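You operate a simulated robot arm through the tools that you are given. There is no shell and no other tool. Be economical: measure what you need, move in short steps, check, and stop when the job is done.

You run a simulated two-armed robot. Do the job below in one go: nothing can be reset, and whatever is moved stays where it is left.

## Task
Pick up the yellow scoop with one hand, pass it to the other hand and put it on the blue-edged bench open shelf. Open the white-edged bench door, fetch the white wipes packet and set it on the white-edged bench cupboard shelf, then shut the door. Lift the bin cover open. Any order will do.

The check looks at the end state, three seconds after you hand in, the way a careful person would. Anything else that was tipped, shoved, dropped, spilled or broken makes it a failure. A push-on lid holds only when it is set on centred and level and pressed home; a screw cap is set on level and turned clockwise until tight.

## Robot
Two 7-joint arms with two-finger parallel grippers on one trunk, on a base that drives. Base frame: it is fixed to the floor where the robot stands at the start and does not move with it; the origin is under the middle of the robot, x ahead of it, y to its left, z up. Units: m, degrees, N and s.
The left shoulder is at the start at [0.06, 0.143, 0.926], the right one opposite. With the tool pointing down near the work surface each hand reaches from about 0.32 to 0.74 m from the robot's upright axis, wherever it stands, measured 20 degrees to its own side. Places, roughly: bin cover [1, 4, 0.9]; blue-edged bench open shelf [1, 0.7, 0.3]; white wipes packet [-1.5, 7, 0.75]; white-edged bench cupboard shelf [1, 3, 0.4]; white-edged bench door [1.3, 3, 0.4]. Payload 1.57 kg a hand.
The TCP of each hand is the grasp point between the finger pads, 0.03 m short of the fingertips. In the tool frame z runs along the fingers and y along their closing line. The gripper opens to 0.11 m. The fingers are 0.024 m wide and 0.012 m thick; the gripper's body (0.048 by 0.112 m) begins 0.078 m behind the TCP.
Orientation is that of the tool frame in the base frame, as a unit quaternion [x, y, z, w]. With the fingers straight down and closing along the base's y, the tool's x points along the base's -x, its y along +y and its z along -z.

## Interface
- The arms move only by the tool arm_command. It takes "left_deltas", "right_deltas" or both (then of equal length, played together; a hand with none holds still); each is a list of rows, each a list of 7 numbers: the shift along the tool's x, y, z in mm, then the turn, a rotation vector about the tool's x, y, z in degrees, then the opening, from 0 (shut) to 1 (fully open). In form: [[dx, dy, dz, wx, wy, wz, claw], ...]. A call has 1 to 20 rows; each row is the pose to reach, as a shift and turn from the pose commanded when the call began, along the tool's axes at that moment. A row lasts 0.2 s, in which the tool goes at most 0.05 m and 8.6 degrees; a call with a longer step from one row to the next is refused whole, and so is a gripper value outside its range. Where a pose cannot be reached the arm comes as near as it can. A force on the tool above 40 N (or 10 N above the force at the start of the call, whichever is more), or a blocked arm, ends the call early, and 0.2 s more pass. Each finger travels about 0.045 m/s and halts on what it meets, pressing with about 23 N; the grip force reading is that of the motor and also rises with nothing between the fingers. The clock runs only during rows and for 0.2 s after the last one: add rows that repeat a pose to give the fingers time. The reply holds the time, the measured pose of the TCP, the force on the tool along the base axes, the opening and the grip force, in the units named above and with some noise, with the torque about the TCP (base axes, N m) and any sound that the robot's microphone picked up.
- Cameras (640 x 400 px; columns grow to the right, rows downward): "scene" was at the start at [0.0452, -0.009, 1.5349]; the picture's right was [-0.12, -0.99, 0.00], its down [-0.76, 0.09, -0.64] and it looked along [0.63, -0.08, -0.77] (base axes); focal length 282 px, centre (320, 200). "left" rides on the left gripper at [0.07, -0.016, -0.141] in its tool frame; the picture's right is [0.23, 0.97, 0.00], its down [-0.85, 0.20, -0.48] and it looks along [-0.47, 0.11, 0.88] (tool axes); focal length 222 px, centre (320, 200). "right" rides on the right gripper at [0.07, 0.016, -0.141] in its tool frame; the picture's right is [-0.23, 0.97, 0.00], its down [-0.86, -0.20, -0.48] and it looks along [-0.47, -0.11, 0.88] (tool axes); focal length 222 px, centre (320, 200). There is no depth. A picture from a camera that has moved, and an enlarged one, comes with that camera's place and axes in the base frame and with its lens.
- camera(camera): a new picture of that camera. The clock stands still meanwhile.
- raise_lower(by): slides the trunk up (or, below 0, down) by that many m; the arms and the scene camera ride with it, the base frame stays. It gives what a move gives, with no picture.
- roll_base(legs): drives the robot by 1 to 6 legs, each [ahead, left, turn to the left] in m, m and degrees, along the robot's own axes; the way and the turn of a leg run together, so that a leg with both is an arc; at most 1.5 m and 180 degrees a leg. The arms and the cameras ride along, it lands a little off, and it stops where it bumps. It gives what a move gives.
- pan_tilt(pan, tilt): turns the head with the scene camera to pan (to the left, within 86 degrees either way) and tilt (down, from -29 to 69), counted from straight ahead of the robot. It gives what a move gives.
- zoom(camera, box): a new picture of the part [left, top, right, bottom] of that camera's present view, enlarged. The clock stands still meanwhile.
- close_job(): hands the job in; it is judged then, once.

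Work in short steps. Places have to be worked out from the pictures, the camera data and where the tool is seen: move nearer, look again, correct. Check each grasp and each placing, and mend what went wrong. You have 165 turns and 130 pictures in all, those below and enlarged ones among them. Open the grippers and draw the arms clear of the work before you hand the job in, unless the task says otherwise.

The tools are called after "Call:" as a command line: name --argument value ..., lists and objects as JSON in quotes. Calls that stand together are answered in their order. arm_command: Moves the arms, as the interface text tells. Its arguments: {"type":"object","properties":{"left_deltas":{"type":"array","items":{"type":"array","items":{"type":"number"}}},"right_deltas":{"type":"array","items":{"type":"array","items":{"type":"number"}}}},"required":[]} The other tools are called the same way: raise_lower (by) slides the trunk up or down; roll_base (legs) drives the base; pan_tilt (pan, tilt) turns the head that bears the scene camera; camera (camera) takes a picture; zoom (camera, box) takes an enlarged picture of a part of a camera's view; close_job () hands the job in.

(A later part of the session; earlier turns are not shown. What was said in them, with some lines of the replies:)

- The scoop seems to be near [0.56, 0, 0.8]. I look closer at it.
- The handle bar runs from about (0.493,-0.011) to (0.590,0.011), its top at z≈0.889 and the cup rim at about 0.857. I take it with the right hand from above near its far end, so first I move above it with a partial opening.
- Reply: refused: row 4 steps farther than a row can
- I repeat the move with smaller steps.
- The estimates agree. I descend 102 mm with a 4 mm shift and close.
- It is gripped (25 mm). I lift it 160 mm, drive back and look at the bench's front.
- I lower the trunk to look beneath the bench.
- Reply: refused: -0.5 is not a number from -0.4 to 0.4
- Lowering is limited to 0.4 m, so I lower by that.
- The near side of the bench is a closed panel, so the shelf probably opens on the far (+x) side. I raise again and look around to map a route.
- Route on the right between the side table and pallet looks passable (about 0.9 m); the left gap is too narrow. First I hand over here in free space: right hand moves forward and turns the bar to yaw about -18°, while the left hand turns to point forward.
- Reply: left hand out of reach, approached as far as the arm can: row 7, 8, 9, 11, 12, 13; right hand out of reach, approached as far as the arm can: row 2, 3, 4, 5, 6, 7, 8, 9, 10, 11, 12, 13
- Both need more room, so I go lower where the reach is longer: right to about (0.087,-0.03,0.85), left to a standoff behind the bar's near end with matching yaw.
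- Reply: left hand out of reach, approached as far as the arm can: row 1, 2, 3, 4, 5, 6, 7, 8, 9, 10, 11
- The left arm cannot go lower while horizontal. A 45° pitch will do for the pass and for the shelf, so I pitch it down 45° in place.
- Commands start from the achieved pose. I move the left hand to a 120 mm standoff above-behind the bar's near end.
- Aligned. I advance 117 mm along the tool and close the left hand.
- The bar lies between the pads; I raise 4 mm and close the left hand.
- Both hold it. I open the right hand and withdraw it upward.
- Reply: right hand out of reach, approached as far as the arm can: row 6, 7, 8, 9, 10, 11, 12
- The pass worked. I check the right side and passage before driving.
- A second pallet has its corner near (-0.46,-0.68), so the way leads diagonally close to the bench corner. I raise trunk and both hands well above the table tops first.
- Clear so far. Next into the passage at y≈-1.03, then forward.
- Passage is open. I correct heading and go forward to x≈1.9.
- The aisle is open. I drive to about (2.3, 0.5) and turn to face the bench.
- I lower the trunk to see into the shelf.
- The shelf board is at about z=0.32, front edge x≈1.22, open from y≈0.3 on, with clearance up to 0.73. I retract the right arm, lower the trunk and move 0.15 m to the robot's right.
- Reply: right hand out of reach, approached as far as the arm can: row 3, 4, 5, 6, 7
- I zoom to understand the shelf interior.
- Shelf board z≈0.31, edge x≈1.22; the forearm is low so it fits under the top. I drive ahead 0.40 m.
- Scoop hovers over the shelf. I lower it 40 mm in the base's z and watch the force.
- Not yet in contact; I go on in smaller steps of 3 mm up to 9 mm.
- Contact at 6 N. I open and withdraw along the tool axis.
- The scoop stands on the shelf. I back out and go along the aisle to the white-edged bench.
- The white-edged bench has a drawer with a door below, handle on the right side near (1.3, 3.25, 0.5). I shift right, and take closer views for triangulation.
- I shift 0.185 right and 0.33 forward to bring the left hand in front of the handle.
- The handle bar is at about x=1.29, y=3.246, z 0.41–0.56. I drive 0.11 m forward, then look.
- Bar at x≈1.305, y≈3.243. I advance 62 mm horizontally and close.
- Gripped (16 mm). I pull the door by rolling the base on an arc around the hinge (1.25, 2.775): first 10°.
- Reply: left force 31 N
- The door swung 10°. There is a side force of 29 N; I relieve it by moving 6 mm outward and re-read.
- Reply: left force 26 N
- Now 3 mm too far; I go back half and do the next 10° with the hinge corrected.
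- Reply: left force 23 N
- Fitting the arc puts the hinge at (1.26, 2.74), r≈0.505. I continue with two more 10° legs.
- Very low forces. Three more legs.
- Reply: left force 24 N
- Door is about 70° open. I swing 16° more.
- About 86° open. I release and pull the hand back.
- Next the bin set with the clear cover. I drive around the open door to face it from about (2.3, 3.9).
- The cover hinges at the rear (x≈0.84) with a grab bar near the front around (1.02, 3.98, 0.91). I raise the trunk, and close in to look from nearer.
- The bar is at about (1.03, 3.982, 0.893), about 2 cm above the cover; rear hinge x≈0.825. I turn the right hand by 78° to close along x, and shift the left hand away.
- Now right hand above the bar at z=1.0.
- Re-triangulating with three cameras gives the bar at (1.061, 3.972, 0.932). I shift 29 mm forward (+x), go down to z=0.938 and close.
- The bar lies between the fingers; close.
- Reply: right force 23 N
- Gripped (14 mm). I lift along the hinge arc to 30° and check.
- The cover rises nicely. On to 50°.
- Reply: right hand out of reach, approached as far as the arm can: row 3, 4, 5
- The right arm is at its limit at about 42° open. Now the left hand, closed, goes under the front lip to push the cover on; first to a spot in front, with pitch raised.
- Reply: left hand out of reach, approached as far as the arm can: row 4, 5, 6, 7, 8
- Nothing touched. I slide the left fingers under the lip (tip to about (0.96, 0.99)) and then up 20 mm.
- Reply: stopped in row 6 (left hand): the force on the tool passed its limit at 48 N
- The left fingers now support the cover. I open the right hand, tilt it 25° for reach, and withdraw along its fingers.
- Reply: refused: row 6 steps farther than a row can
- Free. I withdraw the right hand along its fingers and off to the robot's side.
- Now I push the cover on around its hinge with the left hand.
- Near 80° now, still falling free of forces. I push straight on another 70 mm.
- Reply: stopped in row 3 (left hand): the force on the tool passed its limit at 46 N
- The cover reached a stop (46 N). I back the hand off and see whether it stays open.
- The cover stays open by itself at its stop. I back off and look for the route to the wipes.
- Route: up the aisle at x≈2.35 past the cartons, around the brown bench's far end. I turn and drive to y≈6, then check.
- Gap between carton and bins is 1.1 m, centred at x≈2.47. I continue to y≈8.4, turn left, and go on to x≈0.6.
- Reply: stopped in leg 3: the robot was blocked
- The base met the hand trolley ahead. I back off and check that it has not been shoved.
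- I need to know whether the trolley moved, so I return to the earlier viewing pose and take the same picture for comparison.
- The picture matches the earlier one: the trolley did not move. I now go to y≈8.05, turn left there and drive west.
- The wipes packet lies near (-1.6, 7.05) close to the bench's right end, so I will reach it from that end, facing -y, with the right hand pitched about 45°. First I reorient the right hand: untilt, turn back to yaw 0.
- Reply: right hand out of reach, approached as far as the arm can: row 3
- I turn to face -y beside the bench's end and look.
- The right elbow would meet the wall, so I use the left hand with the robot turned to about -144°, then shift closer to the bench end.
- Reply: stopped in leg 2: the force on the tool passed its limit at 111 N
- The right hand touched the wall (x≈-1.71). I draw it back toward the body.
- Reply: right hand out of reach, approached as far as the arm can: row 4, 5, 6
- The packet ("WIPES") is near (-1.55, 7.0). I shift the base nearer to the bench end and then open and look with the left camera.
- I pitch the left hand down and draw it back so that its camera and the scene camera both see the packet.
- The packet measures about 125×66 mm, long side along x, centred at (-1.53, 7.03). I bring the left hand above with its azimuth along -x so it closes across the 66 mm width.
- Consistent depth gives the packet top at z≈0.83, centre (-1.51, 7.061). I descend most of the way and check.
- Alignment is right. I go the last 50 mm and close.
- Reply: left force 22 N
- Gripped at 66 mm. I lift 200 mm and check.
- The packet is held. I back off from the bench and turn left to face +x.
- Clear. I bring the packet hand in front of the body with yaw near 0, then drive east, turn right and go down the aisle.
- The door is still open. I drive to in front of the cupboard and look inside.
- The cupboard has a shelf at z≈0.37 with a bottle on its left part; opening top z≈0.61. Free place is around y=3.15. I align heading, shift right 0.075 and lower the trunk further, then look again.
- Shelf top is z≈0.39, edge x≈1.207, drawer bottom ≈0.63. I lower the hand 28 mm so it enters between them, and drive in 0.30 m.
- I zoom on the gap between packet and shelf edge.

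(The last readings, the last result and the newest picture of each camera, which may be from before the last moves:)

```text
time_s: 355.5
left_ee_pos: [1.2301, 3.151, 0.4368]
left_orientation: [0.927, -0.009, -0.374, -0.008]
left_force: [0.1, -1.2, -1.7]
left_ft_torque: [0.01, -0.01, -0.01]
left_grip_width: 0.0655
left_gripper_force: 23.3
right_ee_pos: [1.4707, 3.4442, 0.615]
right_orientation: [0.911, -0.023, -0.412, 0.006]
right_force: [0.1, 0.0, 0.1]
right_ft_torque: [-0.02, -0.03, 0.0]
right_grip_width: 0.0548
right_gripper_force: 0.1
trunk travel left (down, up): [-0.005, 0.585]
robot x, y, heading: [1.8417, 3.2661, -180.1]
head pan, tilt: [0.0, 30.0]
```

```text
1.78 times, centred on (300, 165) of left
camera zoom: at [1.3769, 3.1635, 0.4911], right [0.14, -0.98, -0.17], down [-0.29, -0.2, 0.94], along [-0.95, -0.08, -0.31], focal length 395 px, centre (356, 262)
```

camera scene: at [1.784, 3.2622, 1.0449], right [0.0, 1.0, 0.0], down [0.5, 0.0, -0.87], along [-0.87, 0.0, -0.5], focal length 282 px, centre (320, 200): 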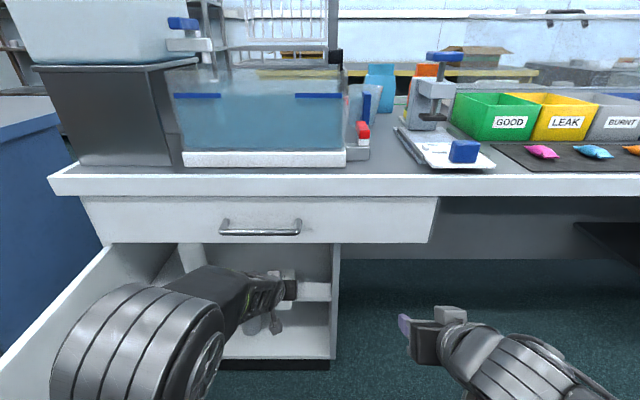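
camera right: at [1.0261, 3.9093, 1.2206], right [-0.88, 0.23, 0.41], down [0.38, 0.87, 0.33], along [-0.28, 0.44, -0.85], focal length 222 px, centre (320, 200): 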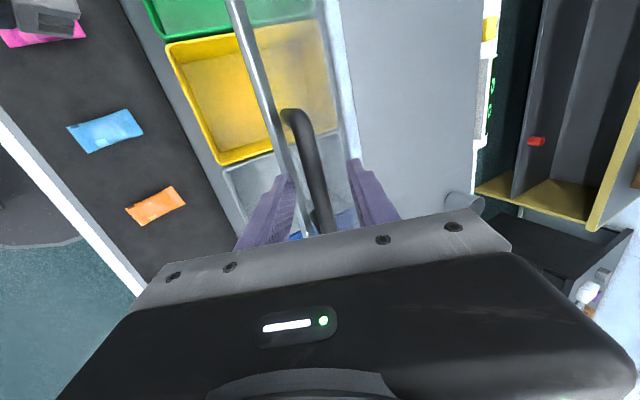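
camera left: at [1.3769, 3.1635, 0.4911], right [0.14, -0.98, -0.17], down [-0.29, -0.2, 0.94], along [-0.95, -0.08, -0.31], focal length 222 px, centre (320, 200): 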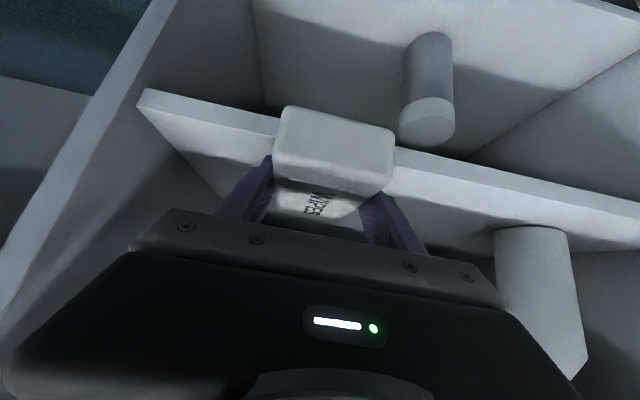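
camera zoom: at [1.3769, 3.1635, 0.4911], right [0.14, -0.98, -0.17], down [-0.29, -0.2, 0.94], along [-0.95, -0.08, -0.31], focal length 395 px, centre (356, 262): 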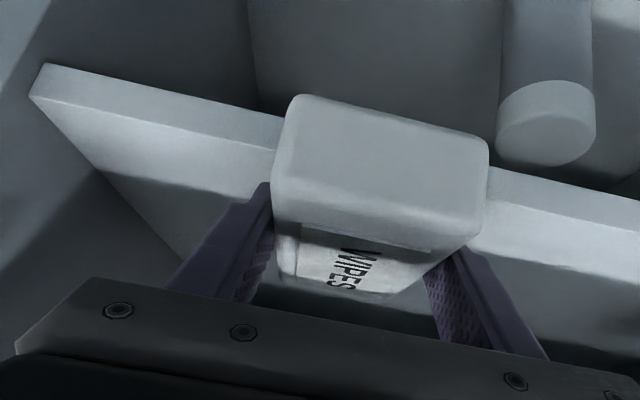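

Shelf top ≈0.388 and the packet's underside ≈0.404, so it clears. I drive in 0.085 m more.

Call:
roll_base --legs '[[0.085, 0, 0]]'

Call:
camera --camera "left"

```text
time_s: 356.6
left_ee_pos: [1.1448, 3.1498, 0.4374]
left_orientation: [0.927, -0.008, -0.374, -0.008]
left_force: [0.1, 0.5, -1.1]
left_ft_torque: [0.01, -0.03, 0.02]
left_grip_width: 0.0656
left_gripper_force: 23.0
right_ee_pos: [1.3858, 3.4421, 0.6138]
right_orientation: [0.91, -0.022, -0.413, 0.007]
right_force: [0.3, 0.3, 0.1]
right_ft_torque: [0.02, 0.01, 0.01]
right_grip_width: 0.055
right_gripper_force: 0.1
trunk travel left (down, up): [-0.005, 0.585]
robot x, y, heading: [1.7599, 3.2625, -179.7]
head pan, tilt: [0.0, 30.0]
```

```text
21 pictures are left
camera left: at [1.2926, 3.1628, 0.4911], right [0.14, -0.98, -0.17], down [-0.29, -0.2, 0.94], along [-0.95, -0.08, -0.31], focal length 222 px, centre (320, 200)
```

left: 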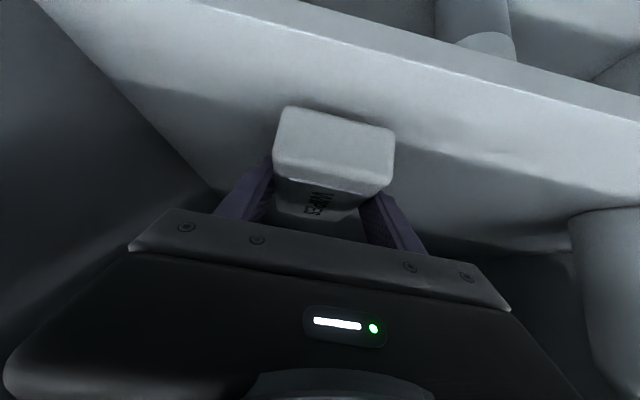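

The packet is fully over the shelf. I lower it 14 mm watching the force.

Call:
arm_command --left_deltas '[[3.5, 0, 3.6, 0, 0, 0, 0.3], [7, 0, 7.2, 0, 0, 0, 0.3], [9.7, 0, 10.1, 0, 0, 0, 0.3]]'

```text
time_s: 357.4
left_ee_pos: [1.1425, 3.1511, 0.4313]
left_orientation: [0.924, -0.009, -0.383, -0.011]
left_force: [2.6, -1.1, 18.0]
left_ft_torque: [-0.67, -0.56, 0.2]
left_grip_width: 0.0655
left_gripper_force: 22.9
right_ee_pos: [1.3883, 3.4422, 0.6146]
right_orientation: [0.91, -0.021, -0.413, 0.007]
right_force: [1.2, 0.9, 0.2]
right_ft_torque: [0.02, -0.01, -0.02]
right_grip_width: 0.055
right_gripper_force: 0.1
trunk travel left (down, up): [-0.005, 0.585]
robot x, y, heading: [1.7614, 3.2617, -180.0]
head pan, tilt: [0.0, 30.0]
stopped in row 3 (left hand): the force on the tool passed its limit at 43 N (the readings are from after the stop); the commanded pose is now the measured one
```

Contact at z=0.431. I open, raise a few mm, and then back out with the base.

Call:
arm_command --left_deltas '[[0, 0, 0, 0, 0, 0, 0.75], [0, 0, 0, 0, 0, 0, 0.9], [0, 0, 0, 0, 0, 0, 1], [0, 0, 0, 0, 0, 0, 1], [0, 0, 0, 0, 0, 0, 1], [-4, 0, -4, 0, 0, 0, 1], [-5, 0, -5, 0, 0, 0, 1]]'

Call:
camera --camera "left"

```text
time_s: 359.0
left_ee_pos: [1.1433, 3.1463, 0.4309]
left_orientation: [0.926, -0.006, -0.377, -0.008]
left_force: [-0.1, 0.7, -0.5]
left_ft_torque: [-0.03, 0.0, 0.03]
left_grip_width: 0.11
left_gripper_force: 0.0
right_ee_pos: [1.3861, 3.4408, 0.615]
right_orientation: [0.911, -0.021, -0.412, 0.007]
right_force: [-1.0, -0.2, 0.3]
right_ft_torque: [0.01, 0.01, 0.01]
right_grip_width: 0.0551
right_gripper_force: 0.1
trunk travel left (down, up): [-0.005, 0.585]
robot x, y, heading: [1.7616, 3.2606, -179.9]
head pan, tilt: [0.0, 30.0]
```

```text
20 pictures are left
camera left: at [1.2919, 3.1592, 0.4844], right [0.15, -0.97, -0.17], down [-0.28, -0.2, 0.94], along [-0.95, -0.09, -0.3], focal length 222 px, centre (320, 200)
```

left: 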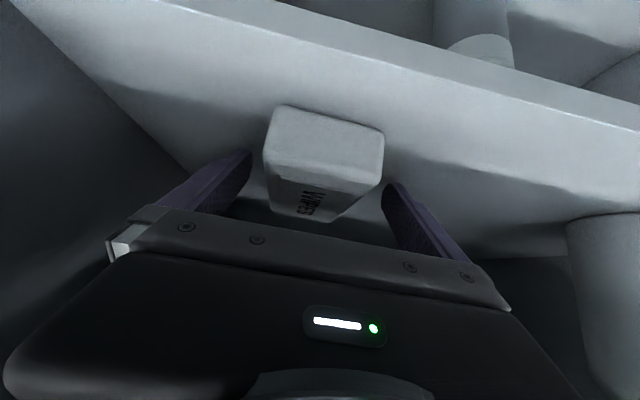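

Released. I back out 0.45 m and look.

Call:
roll_base --legs '[[-0.45, 0, 0]]'

Call:
camera --camera "scene"

```text
time_s: 361.8
left_ee_pos: [1.5914, 3.1529, 0.4336]
left_orientation: [0.925, -0.009, -0.379, -0.01]
left_force: [-0.3, 0.9, -1.0]
left_ft_torque: [-0.01, 0.03, 0.02]
left_grip_width: 0.11
left_gripper_force: 0.0
right_ee_pos: [1.8368, 3.4439, 0.6143]
right_orientation: [0.91, -0.022, -0.413, 0.007]
right_force: [0.0, -0.6, -0.6]
right_ft_torque: [0.02, 0.02, -0.02]
right_grip_width: 0.0549
right_gripper_force: 0.1
trunk travel left (down, up): [-0.005, 0.585]
robot x, y, heading: [2.2124, 3.2599, -180.0]
head pan, tilt: [0.0, 30.0]
```

```text
19 pictures are left
camera scene: at [2.15, 3.2634, 1.0449], right [0.0, 1.0, 0.0], down [0.5, 0.0, -0.87], along [-0.87, 0.0, -0.5], focal length 282 px, centre (320, 200)
```

scene: 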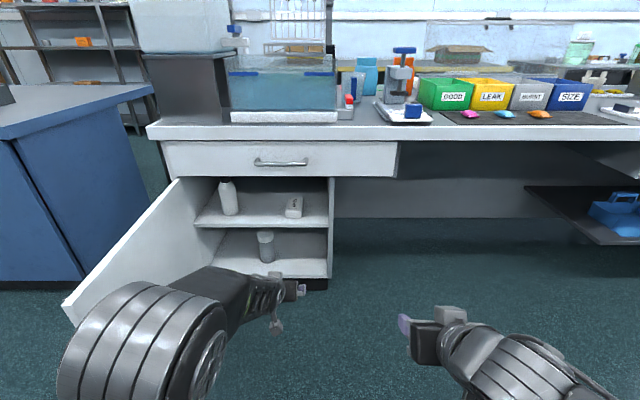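

The packet sits well on the shelf. To shut the door I push it from its outer face: close the fingers, yaw the hand 30° towards +y, back off and move left past the door's edge.

Call:
arm_command --left_deltas '[[0, 0, 0, 5.2, 0, 5.3, 0.6], [0, 0, 0, 10.5, 0, 10.6, 0.3], [0, 0, 0, 15.7, 0, 16, 0], [0, 0, 0, 21, 0, 21.3, 0], [0, 0, 0, 21, 0, 21.3, 0], [0, 0, 0, 21, 0, 21.3, 0]]'

Call:
roll_base --legs '[[-0.33, 0, 0], [0, 0.62, 0]]'

Call:
camera --camera "scene"

```text
time_s: 363.2
left_ee_pos: [1.5924, 3.1522, 0.4338]
left_orientation: [0.89, -0.248, -0.366, -0.108]
left_force: [0.4, -0.9, 0.0]
left_ft_torque: [0.04, -0.02, -0.05]
left_grip_width: 0.0
left_gripper_force: 5.4
right_ee_pos: [1.8375, 3.4443, 0.615]
right_orientation: [0.91, -0.021, -0.413, 0.006]
right_force: [0.0, 0.0, -0.1]
right_ft_torque: [0.0, 0.01, 0.0]
right_grip_width: 0.055
right_gripper_force: 0.0
trunk travel left (down, up): [-0.005, 0.585]
robot x, y, heading: [2.2155, 3.2614, -179.9]
head pan, tilt: [0.0, 30.0]
```

```text
time_s: 368.4
left_ee_pos: [1.912, 2.5489, 0.4334]
left_orientation: [0.888, -0.255, -0.365, -0.11]
left_force: [-0.3, -0.6, -0.4]
left_ft_torque: [0.02, -0.02, -0.02]
left_grip_width: 0.0
left_gripper_force: 21.4
right_ee_pos: [2.1622, 2.8372, 0.6141]
right_orientation: [0.91, -0.03, -0.413, 0.003]
right_force: [0.5, -0.3, -0.4]
right_ft_torque: [-0.03, 0.01, 0.0]
right_grip_width: 0.0547
right_gripper_force: 0.1
trunk travel left (down, up): [-0.005, 0.585]
robot x, y, heading: [2.5328, 2.6488, 179.3]
head pan, tilt: [0.0, 30.0]
```

```text
18 pictures are left
camera scene: at [2.4715, 2.6506, 1.0449], right [0.01, 1.0, 0.0], down [0.5, -0.01, -0.87], along [-0.87, 0.01, -0.5], focal length 282 px, centre (320, 200)
```

scene: 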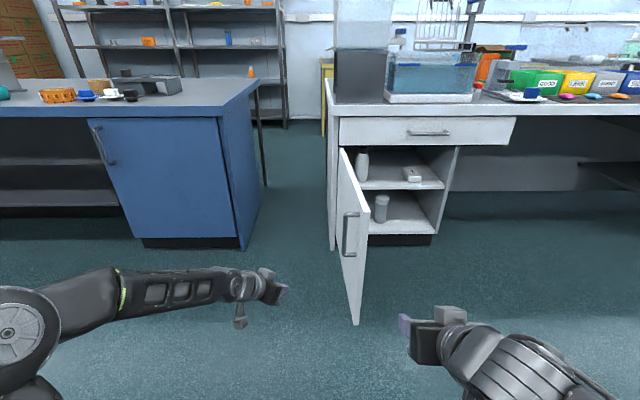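

The door and its handle are left of the cupboard opening, and the hand is clear on its outer side. I drive forward 0.27 and then push right (+y).

Call:
roll_base --legs '[[0.27, 0, 0.7], [0, -0.17, 0], [0.03, -0.17, 0]]'

Call:
camera --camera "scene"

```text
time_s: 372.4
left_ee_pos: [1.6127, 2.8852, 0.4345]
left_orientation: [0.889, -0.252, -0.366, -0.109]
left_force: [0.7, -0.1, 0.0]
left_ft_torque: [0.02, -0.01, -0.02]
left_grip_width: 0.0
left_gripper_force: 21.0
right_ee_pos: [1.8597, 3.1737, 0.6146]
right_orientation: [0.91, -0.025, -0.413, 0.005]
right_force: [-0.1, -0.2, -0.5]
right_ft_torque: [-0.01, 0.01, -0.01]
right_grip_width: 0.0549
right_gripper_force: 0.0
trunk travel left (down, up): [-0.005, 0.585]
robot x, y, heading: [2.231, 2.9894, 179.8]
head pan, tilt: [0.0, 30.0]
```

```text
17 pictures are left
camera scene: at [2.1705, 2.9919, 1.0449], right [0.0, 1.0, 0.0], down [0.5, 0.0, -0.87], along [-0.87, 0.0, -0.5], focal length 282 px, centre (320, 200)
```

scene: 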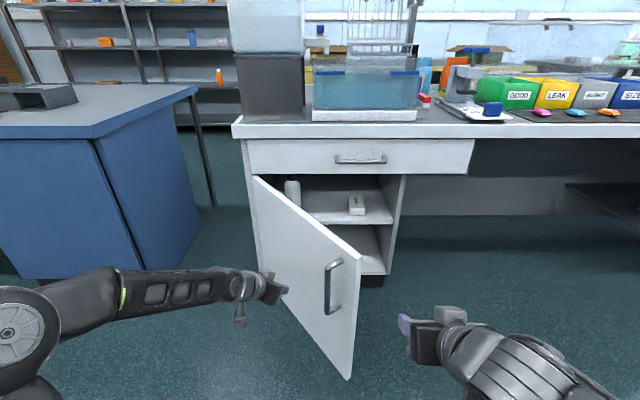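

The door is closing well. I continue along the arc.

Call:
roll_base --legs '[[0.08, -0.11, 0], [0.11, -0.065, 0], [0.08, -0.02, 0]]'

Call:
camera --camera "scene"

```text
time_s: 375.3
left_ee_pos: [1.3408, 3.0794, 0.4333]
left_orientation: [0.89, -0.25, -0.367, -0.109]
left_force: [0.2, 0.8, 0.0]
left_ft_torque: [-0.02, -0.04, 0.01]
left_grip_width: 0.0
left_gripper_force: 21.4
right_ee_pos: [1.5861, 3.3707, 0.6146]
right_orientation: [0.911, -0.022, -0.412, 0.007]
right_force: [-0.4, 0.0, -0.8]
right_ft_torque: [-0.02, 0.01, 0.01]
right_grip_width: 0.0551
right_gripper_force: 0.0
trunk travel left (down, up): [-0.005, 0.585]
robot x, y, heading: [1.9623, 3.1829, 179.9]
head pan, tilt: [0.0, 30.0]
```

```text
16 pictures are left
camera scene: at [1.8984, 3.1879, 1.0449], right [0.0, 1.0, 0.0], down [0.5, 0.0, -0.87], along [-0.87, 0.0, -0.5], focal length 282 px, centre (320, 200)
```

scene: 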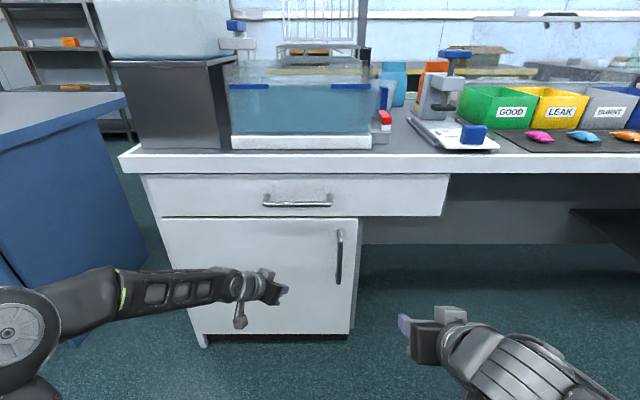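

It looks nearly shut. I press forward 60 mm to push it home.

Call:
roll_base --legs '[[0.05, 0, 0]]'

Call:
arm_command --left_deltas '[[-6, 4, 6, 0, 0, 0, 0], [-12, 8, 12, 0, 0, 0, 0], [-18, 12, 18, 0, 0, 0, 0], [-24, 16, 24, 0, 0, 0, 0]]'

Call:
zoom --camera "scene" --box '[110, 140, 430, 360]'

```text
time_s: 376.3
left_ee_pos: [1.2918, 3.0793, 0.4332]
left_orientation: [0.891, -0.251, -0.363, -0.108]
left_force: [1.6, -1.1, 1.0]
left_ft_torque: [-0.01, 0.05, 0.02]
left_grip_width: 0.0
left_gripper_force: 21.3
right_ee_pos: [1.5365, 3.3696, 0.6143]
right_orientation: [0.911, -0.023, -0.413, 0.005]
right_force: [-0.4, -0.3, -1.0]
right_ft_torque: [0.01, -0.02, -0.03]
right_grip_width: 0.0549
right_gripper_force: 0.0
trunk travel left (down, up): [-0.005, 0.585]
robot x, y, heading: [1.9083, 3.1891, 180.1]
head pan, tilt: [0.0, 30.0]
stopped in leg 1: the force on the tool passed its limit at 101 N (the readings are from after the stop); the commanded pose is now the measured one
```

```text
time_s: 376.7
left_ee_pos: [1.293, 3.0793, 0.4324]
left_orientation: [0.893, -0.252, -0.358, -0.108]
left_force: [18.7, -4.8, 14.5]
left_ft_torque: [0.05, 0.17, 0.01]
left_grip_width: 0.0
left_gripper_force: 21.3
right_ee_pos: [1.5376, 3.3684, 0.6152]
right_orientation: [0.911, -0.022, -0.413, 0.006]
right_force: [0.4, 0.2, -0.8]
right_ft_torque: [-0.01, -0.01, -0.02]
right_grip_width: 0.0551
right_gripper_force: 0.2
trunk travel left (down, up): [-0.005, 0.585]
robot x, y, heading: [1.9079, 3.1853, -180.0]
head pan, tilt: [0.0, 30.0]
stopped in row 1 (left hand): the force on the tool passed its limit at 54 N (the readings are from after the stop); the commanded pose is now the measured one
```

```text
1.82 times, centred on (270, 250) of scene
camera zoom: at [1.8508, 3.1875, 1.0452], right [0.0, 1.0, 0.0], down [0.5, 0.0, -0.87], along [-0.87, 0.0, -0.5], focal length 512 px, centre (411, 109)
```

zoom: 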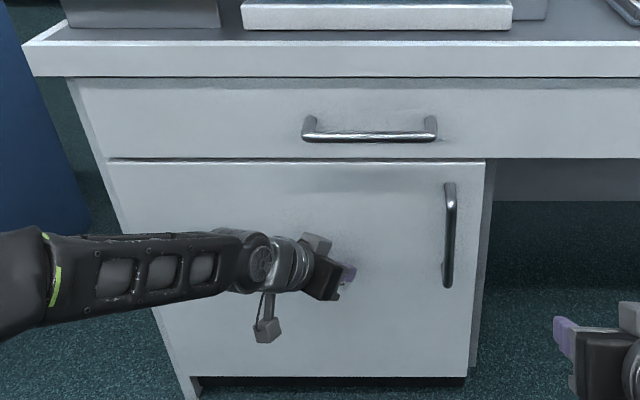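

The door is shut flush. I back away, open the gripper, raise the trunk and check the cover and the scene.

Call:
roll_base --legs '[[-0.5, 0, 0]]'

Call:
arm_command --left_deltas '[[0, 0, 0, 0, 0, 0, 0.4], [0, 0, 0, 0, 0, 0, 0.8], [0, 0, 0, 0, 0, 0, 1], [0, 0, 0, 0, 0, 0, 1]]' --right_deltas '[[0, 0, 0, 0, 0, 0, 0.7], [0, 0, 0, 0, 0, 0, 0.9], [0, 0, 0, 0, 0, 0, 1], [0, 0, 0, 0, 0, 0, 1]]'

Call:
camera --camera "scene"

Call:
pan_tilt --pan 60 --tilt 20

Call:
camera --camera "scene"

```text
time_s: 379.6
left_ee_pos: [1.785, 3.0794, 0.4304]
left_orientation: [0.892, -0.252, -0.358, -0.109]
left_force: [-0.6, -0.6, 0.7]
left_ft_torque: [0.0, 0.01, 0.0]
left_grip_width: 0.0001
left_gripper_force: 22.0
right_ee_pos: [2.0297, 3.3695, 0.6129]
right_orientation: [0.911, -0.022, -0.413, 0.006]
right_force: [-1.1, 0.7, -0.2]
right_ft_torque: [-0.02, -0.01, 0.0]
right_grip_width: 0.0551
right_gripper_force: 0.0
trunk travel left (down, up): [-0.005, 0.585]
robot x, y, heading: [2.402, 3.1846, -180.0]
head pan, tilt: [0.0, 30.0]
```

```text
time_s: 380.6
left_ee_pos: [1.7851, 3.08, 0.431]
left_orientation: [0.893, -0.251, -0.358, -0.109]
left_force: [0.4, 0.6, 0.0]
left_ft_torque: [0.02, 0.01, 0.03]
left_grip_width: 0.082
left_gripper_force: 0.1
right_ee_pos: [2.0298, 3.3687, 0.6134]
right_orientation: [0.91, -0.022, -0.413, 0.006]
right_force: [0.5, -0.4, -0.4]
right_ft_torque: [0.03, 0.03, 0.0]
right_grip_width: 0.11
right_gripper_force: 0.1
trunk travel left (down, up): [-0.005, 0.585]
robot x, y, heading: [2.4073, 3.189, -180.0]
head pan, tilt: [0.0, 30.0]
```

```text
14 pictures are left
camera scene: at [2.3424, 3.188, 1.0449], right [0.0, 1.0, 0.0], down [0.5, 0.0, -0.87], along [-0.87, 0.0, -0.5], focal length 282 px, centre (320, 200)
```

scene: 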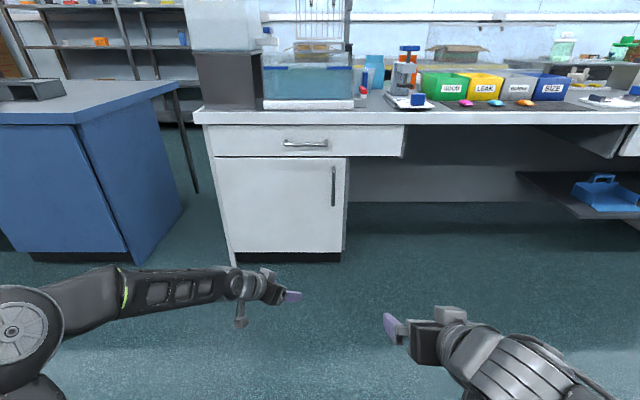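

```text
time_s: 381.9
left_ee_pos: [1.7847, 3.0794, 0.4301]
left_orientation: [0.892, -0.251, -0.359, -0.109]
left_force: [-0.4, -0.9, 0.2]
left_ft_torque: [0.0, -0.02, 0.03]
left_grip_width: 0.1097
left_gripper_force: 0.0
right_ee_pos: [2.0285, 3.3693, 0.6142]
right_orientation: [0.911, -0.022, -0.413, 0.006]
right_force: [0.5, 0.4, 0.0]
right_ft_torque: [-0.03, -0.04, 0.04]
right_grip_width: 0.1098
right_gripper_force: 0.1
trunk travel left (down, up): [-0.005, 0.585]
robot x, y, heading: [2.4071, 3.1877, -179.9]
head pan, tilt: [60.0, 20.0]
```

```text
13 pictures are left
camera scene: at [2.3862, 3.1074, 1.0609], right [-0.87, 0.5, 0.0], down [0.17, 0.3, -0.94], along [-0.47, -0.81, -0.34], focal length 282 px, centre (320, 200)
```

scene: 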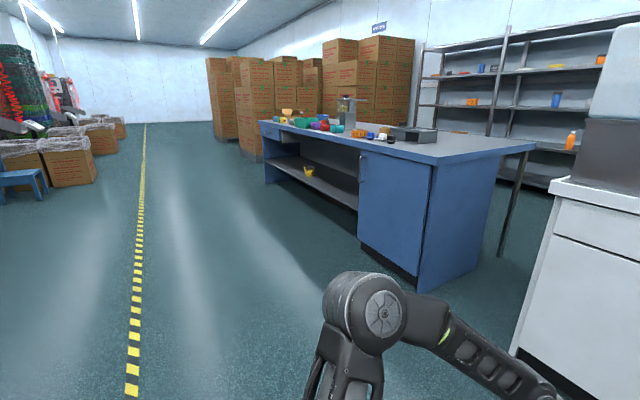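

The scoop stands on its shelf. One last check of the open cover.

Call:
pan_tilt --pan -35 --tilt 8

Call:
zoom --camera "scene" --box '[200, 100, 460, 280]'

```text
time_s: 383.6
left_ee_pos: [1.7854, 3.0794, 0.4305]
left_orientation: [0.893, -0.251, -0.358, -0.108]
left_force: [-1.4, -0.2, 0.0]
left_ft_torque: [-0.01, 0.0, 0.02]
left_grip_width: 0.1102
left_gripper_force: 0.0
right_ee_pos: [2.0306, 3.3703, 0.6131]
right_orientation: [0.911, -0.021, -0.413, 0.006]
right_force: [-0.2, 0.6, -0.3]
right_ft_torque: [-0.03, 0.0, 0.01]
right_grip_width: 0.1099
right_gripper_force: 0.1
trunk travel left (down, up): [-0.005, 0.585]
robot x, y, heading: [2.4042, 3.1855, -180.2]
head pan, tilt: [-35.0, 8.0]
```

```text
2.22 times, centred on (330, 190) of scene
camera zoom: at [2.3569, 3.2411, 1.0804], right [0.57, 0.82, 0.0], down [0.11, -0.08, -0.99], along [-0.81, 0.57, -0.14], focal length 626 px, centre (298, 222)
```

zoom: 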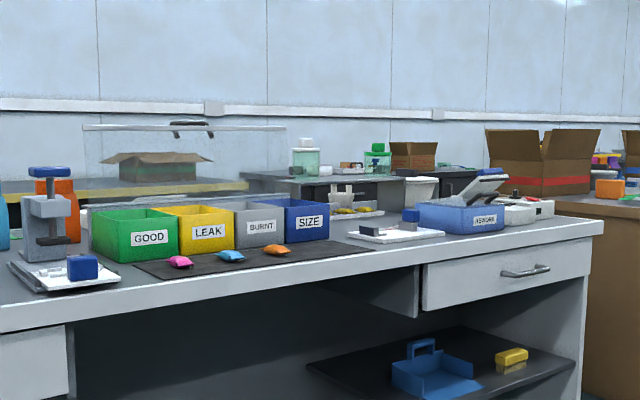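

The cover stands open, the door is shut, and the scoop and packet are placed. Grippers are open and clear, so I hand in.

Call:
close_job

```text
The job is handed in.
```

I finished all three parts and handed the job in.

- **Scoop:** I picked it up with the right hand and passed it to the left. It stands on the blue-edged bench's open shelf.
- **Wipes packet:** It lies flat on the shelf in the white-edged bench cupboard, and the door is pressed shut.
- **Bin cover:** It stands open at its stop without being held.

There were two contacts along the way:

- **Hand trolley:** The base touched the trolley in the aisle. Pictures from nearly the same spot before and after show no shift.
- **Wall:** The right hand bumped the wall near the wipes at about 111 N. I saw no damage, but I did not inspect the spot.
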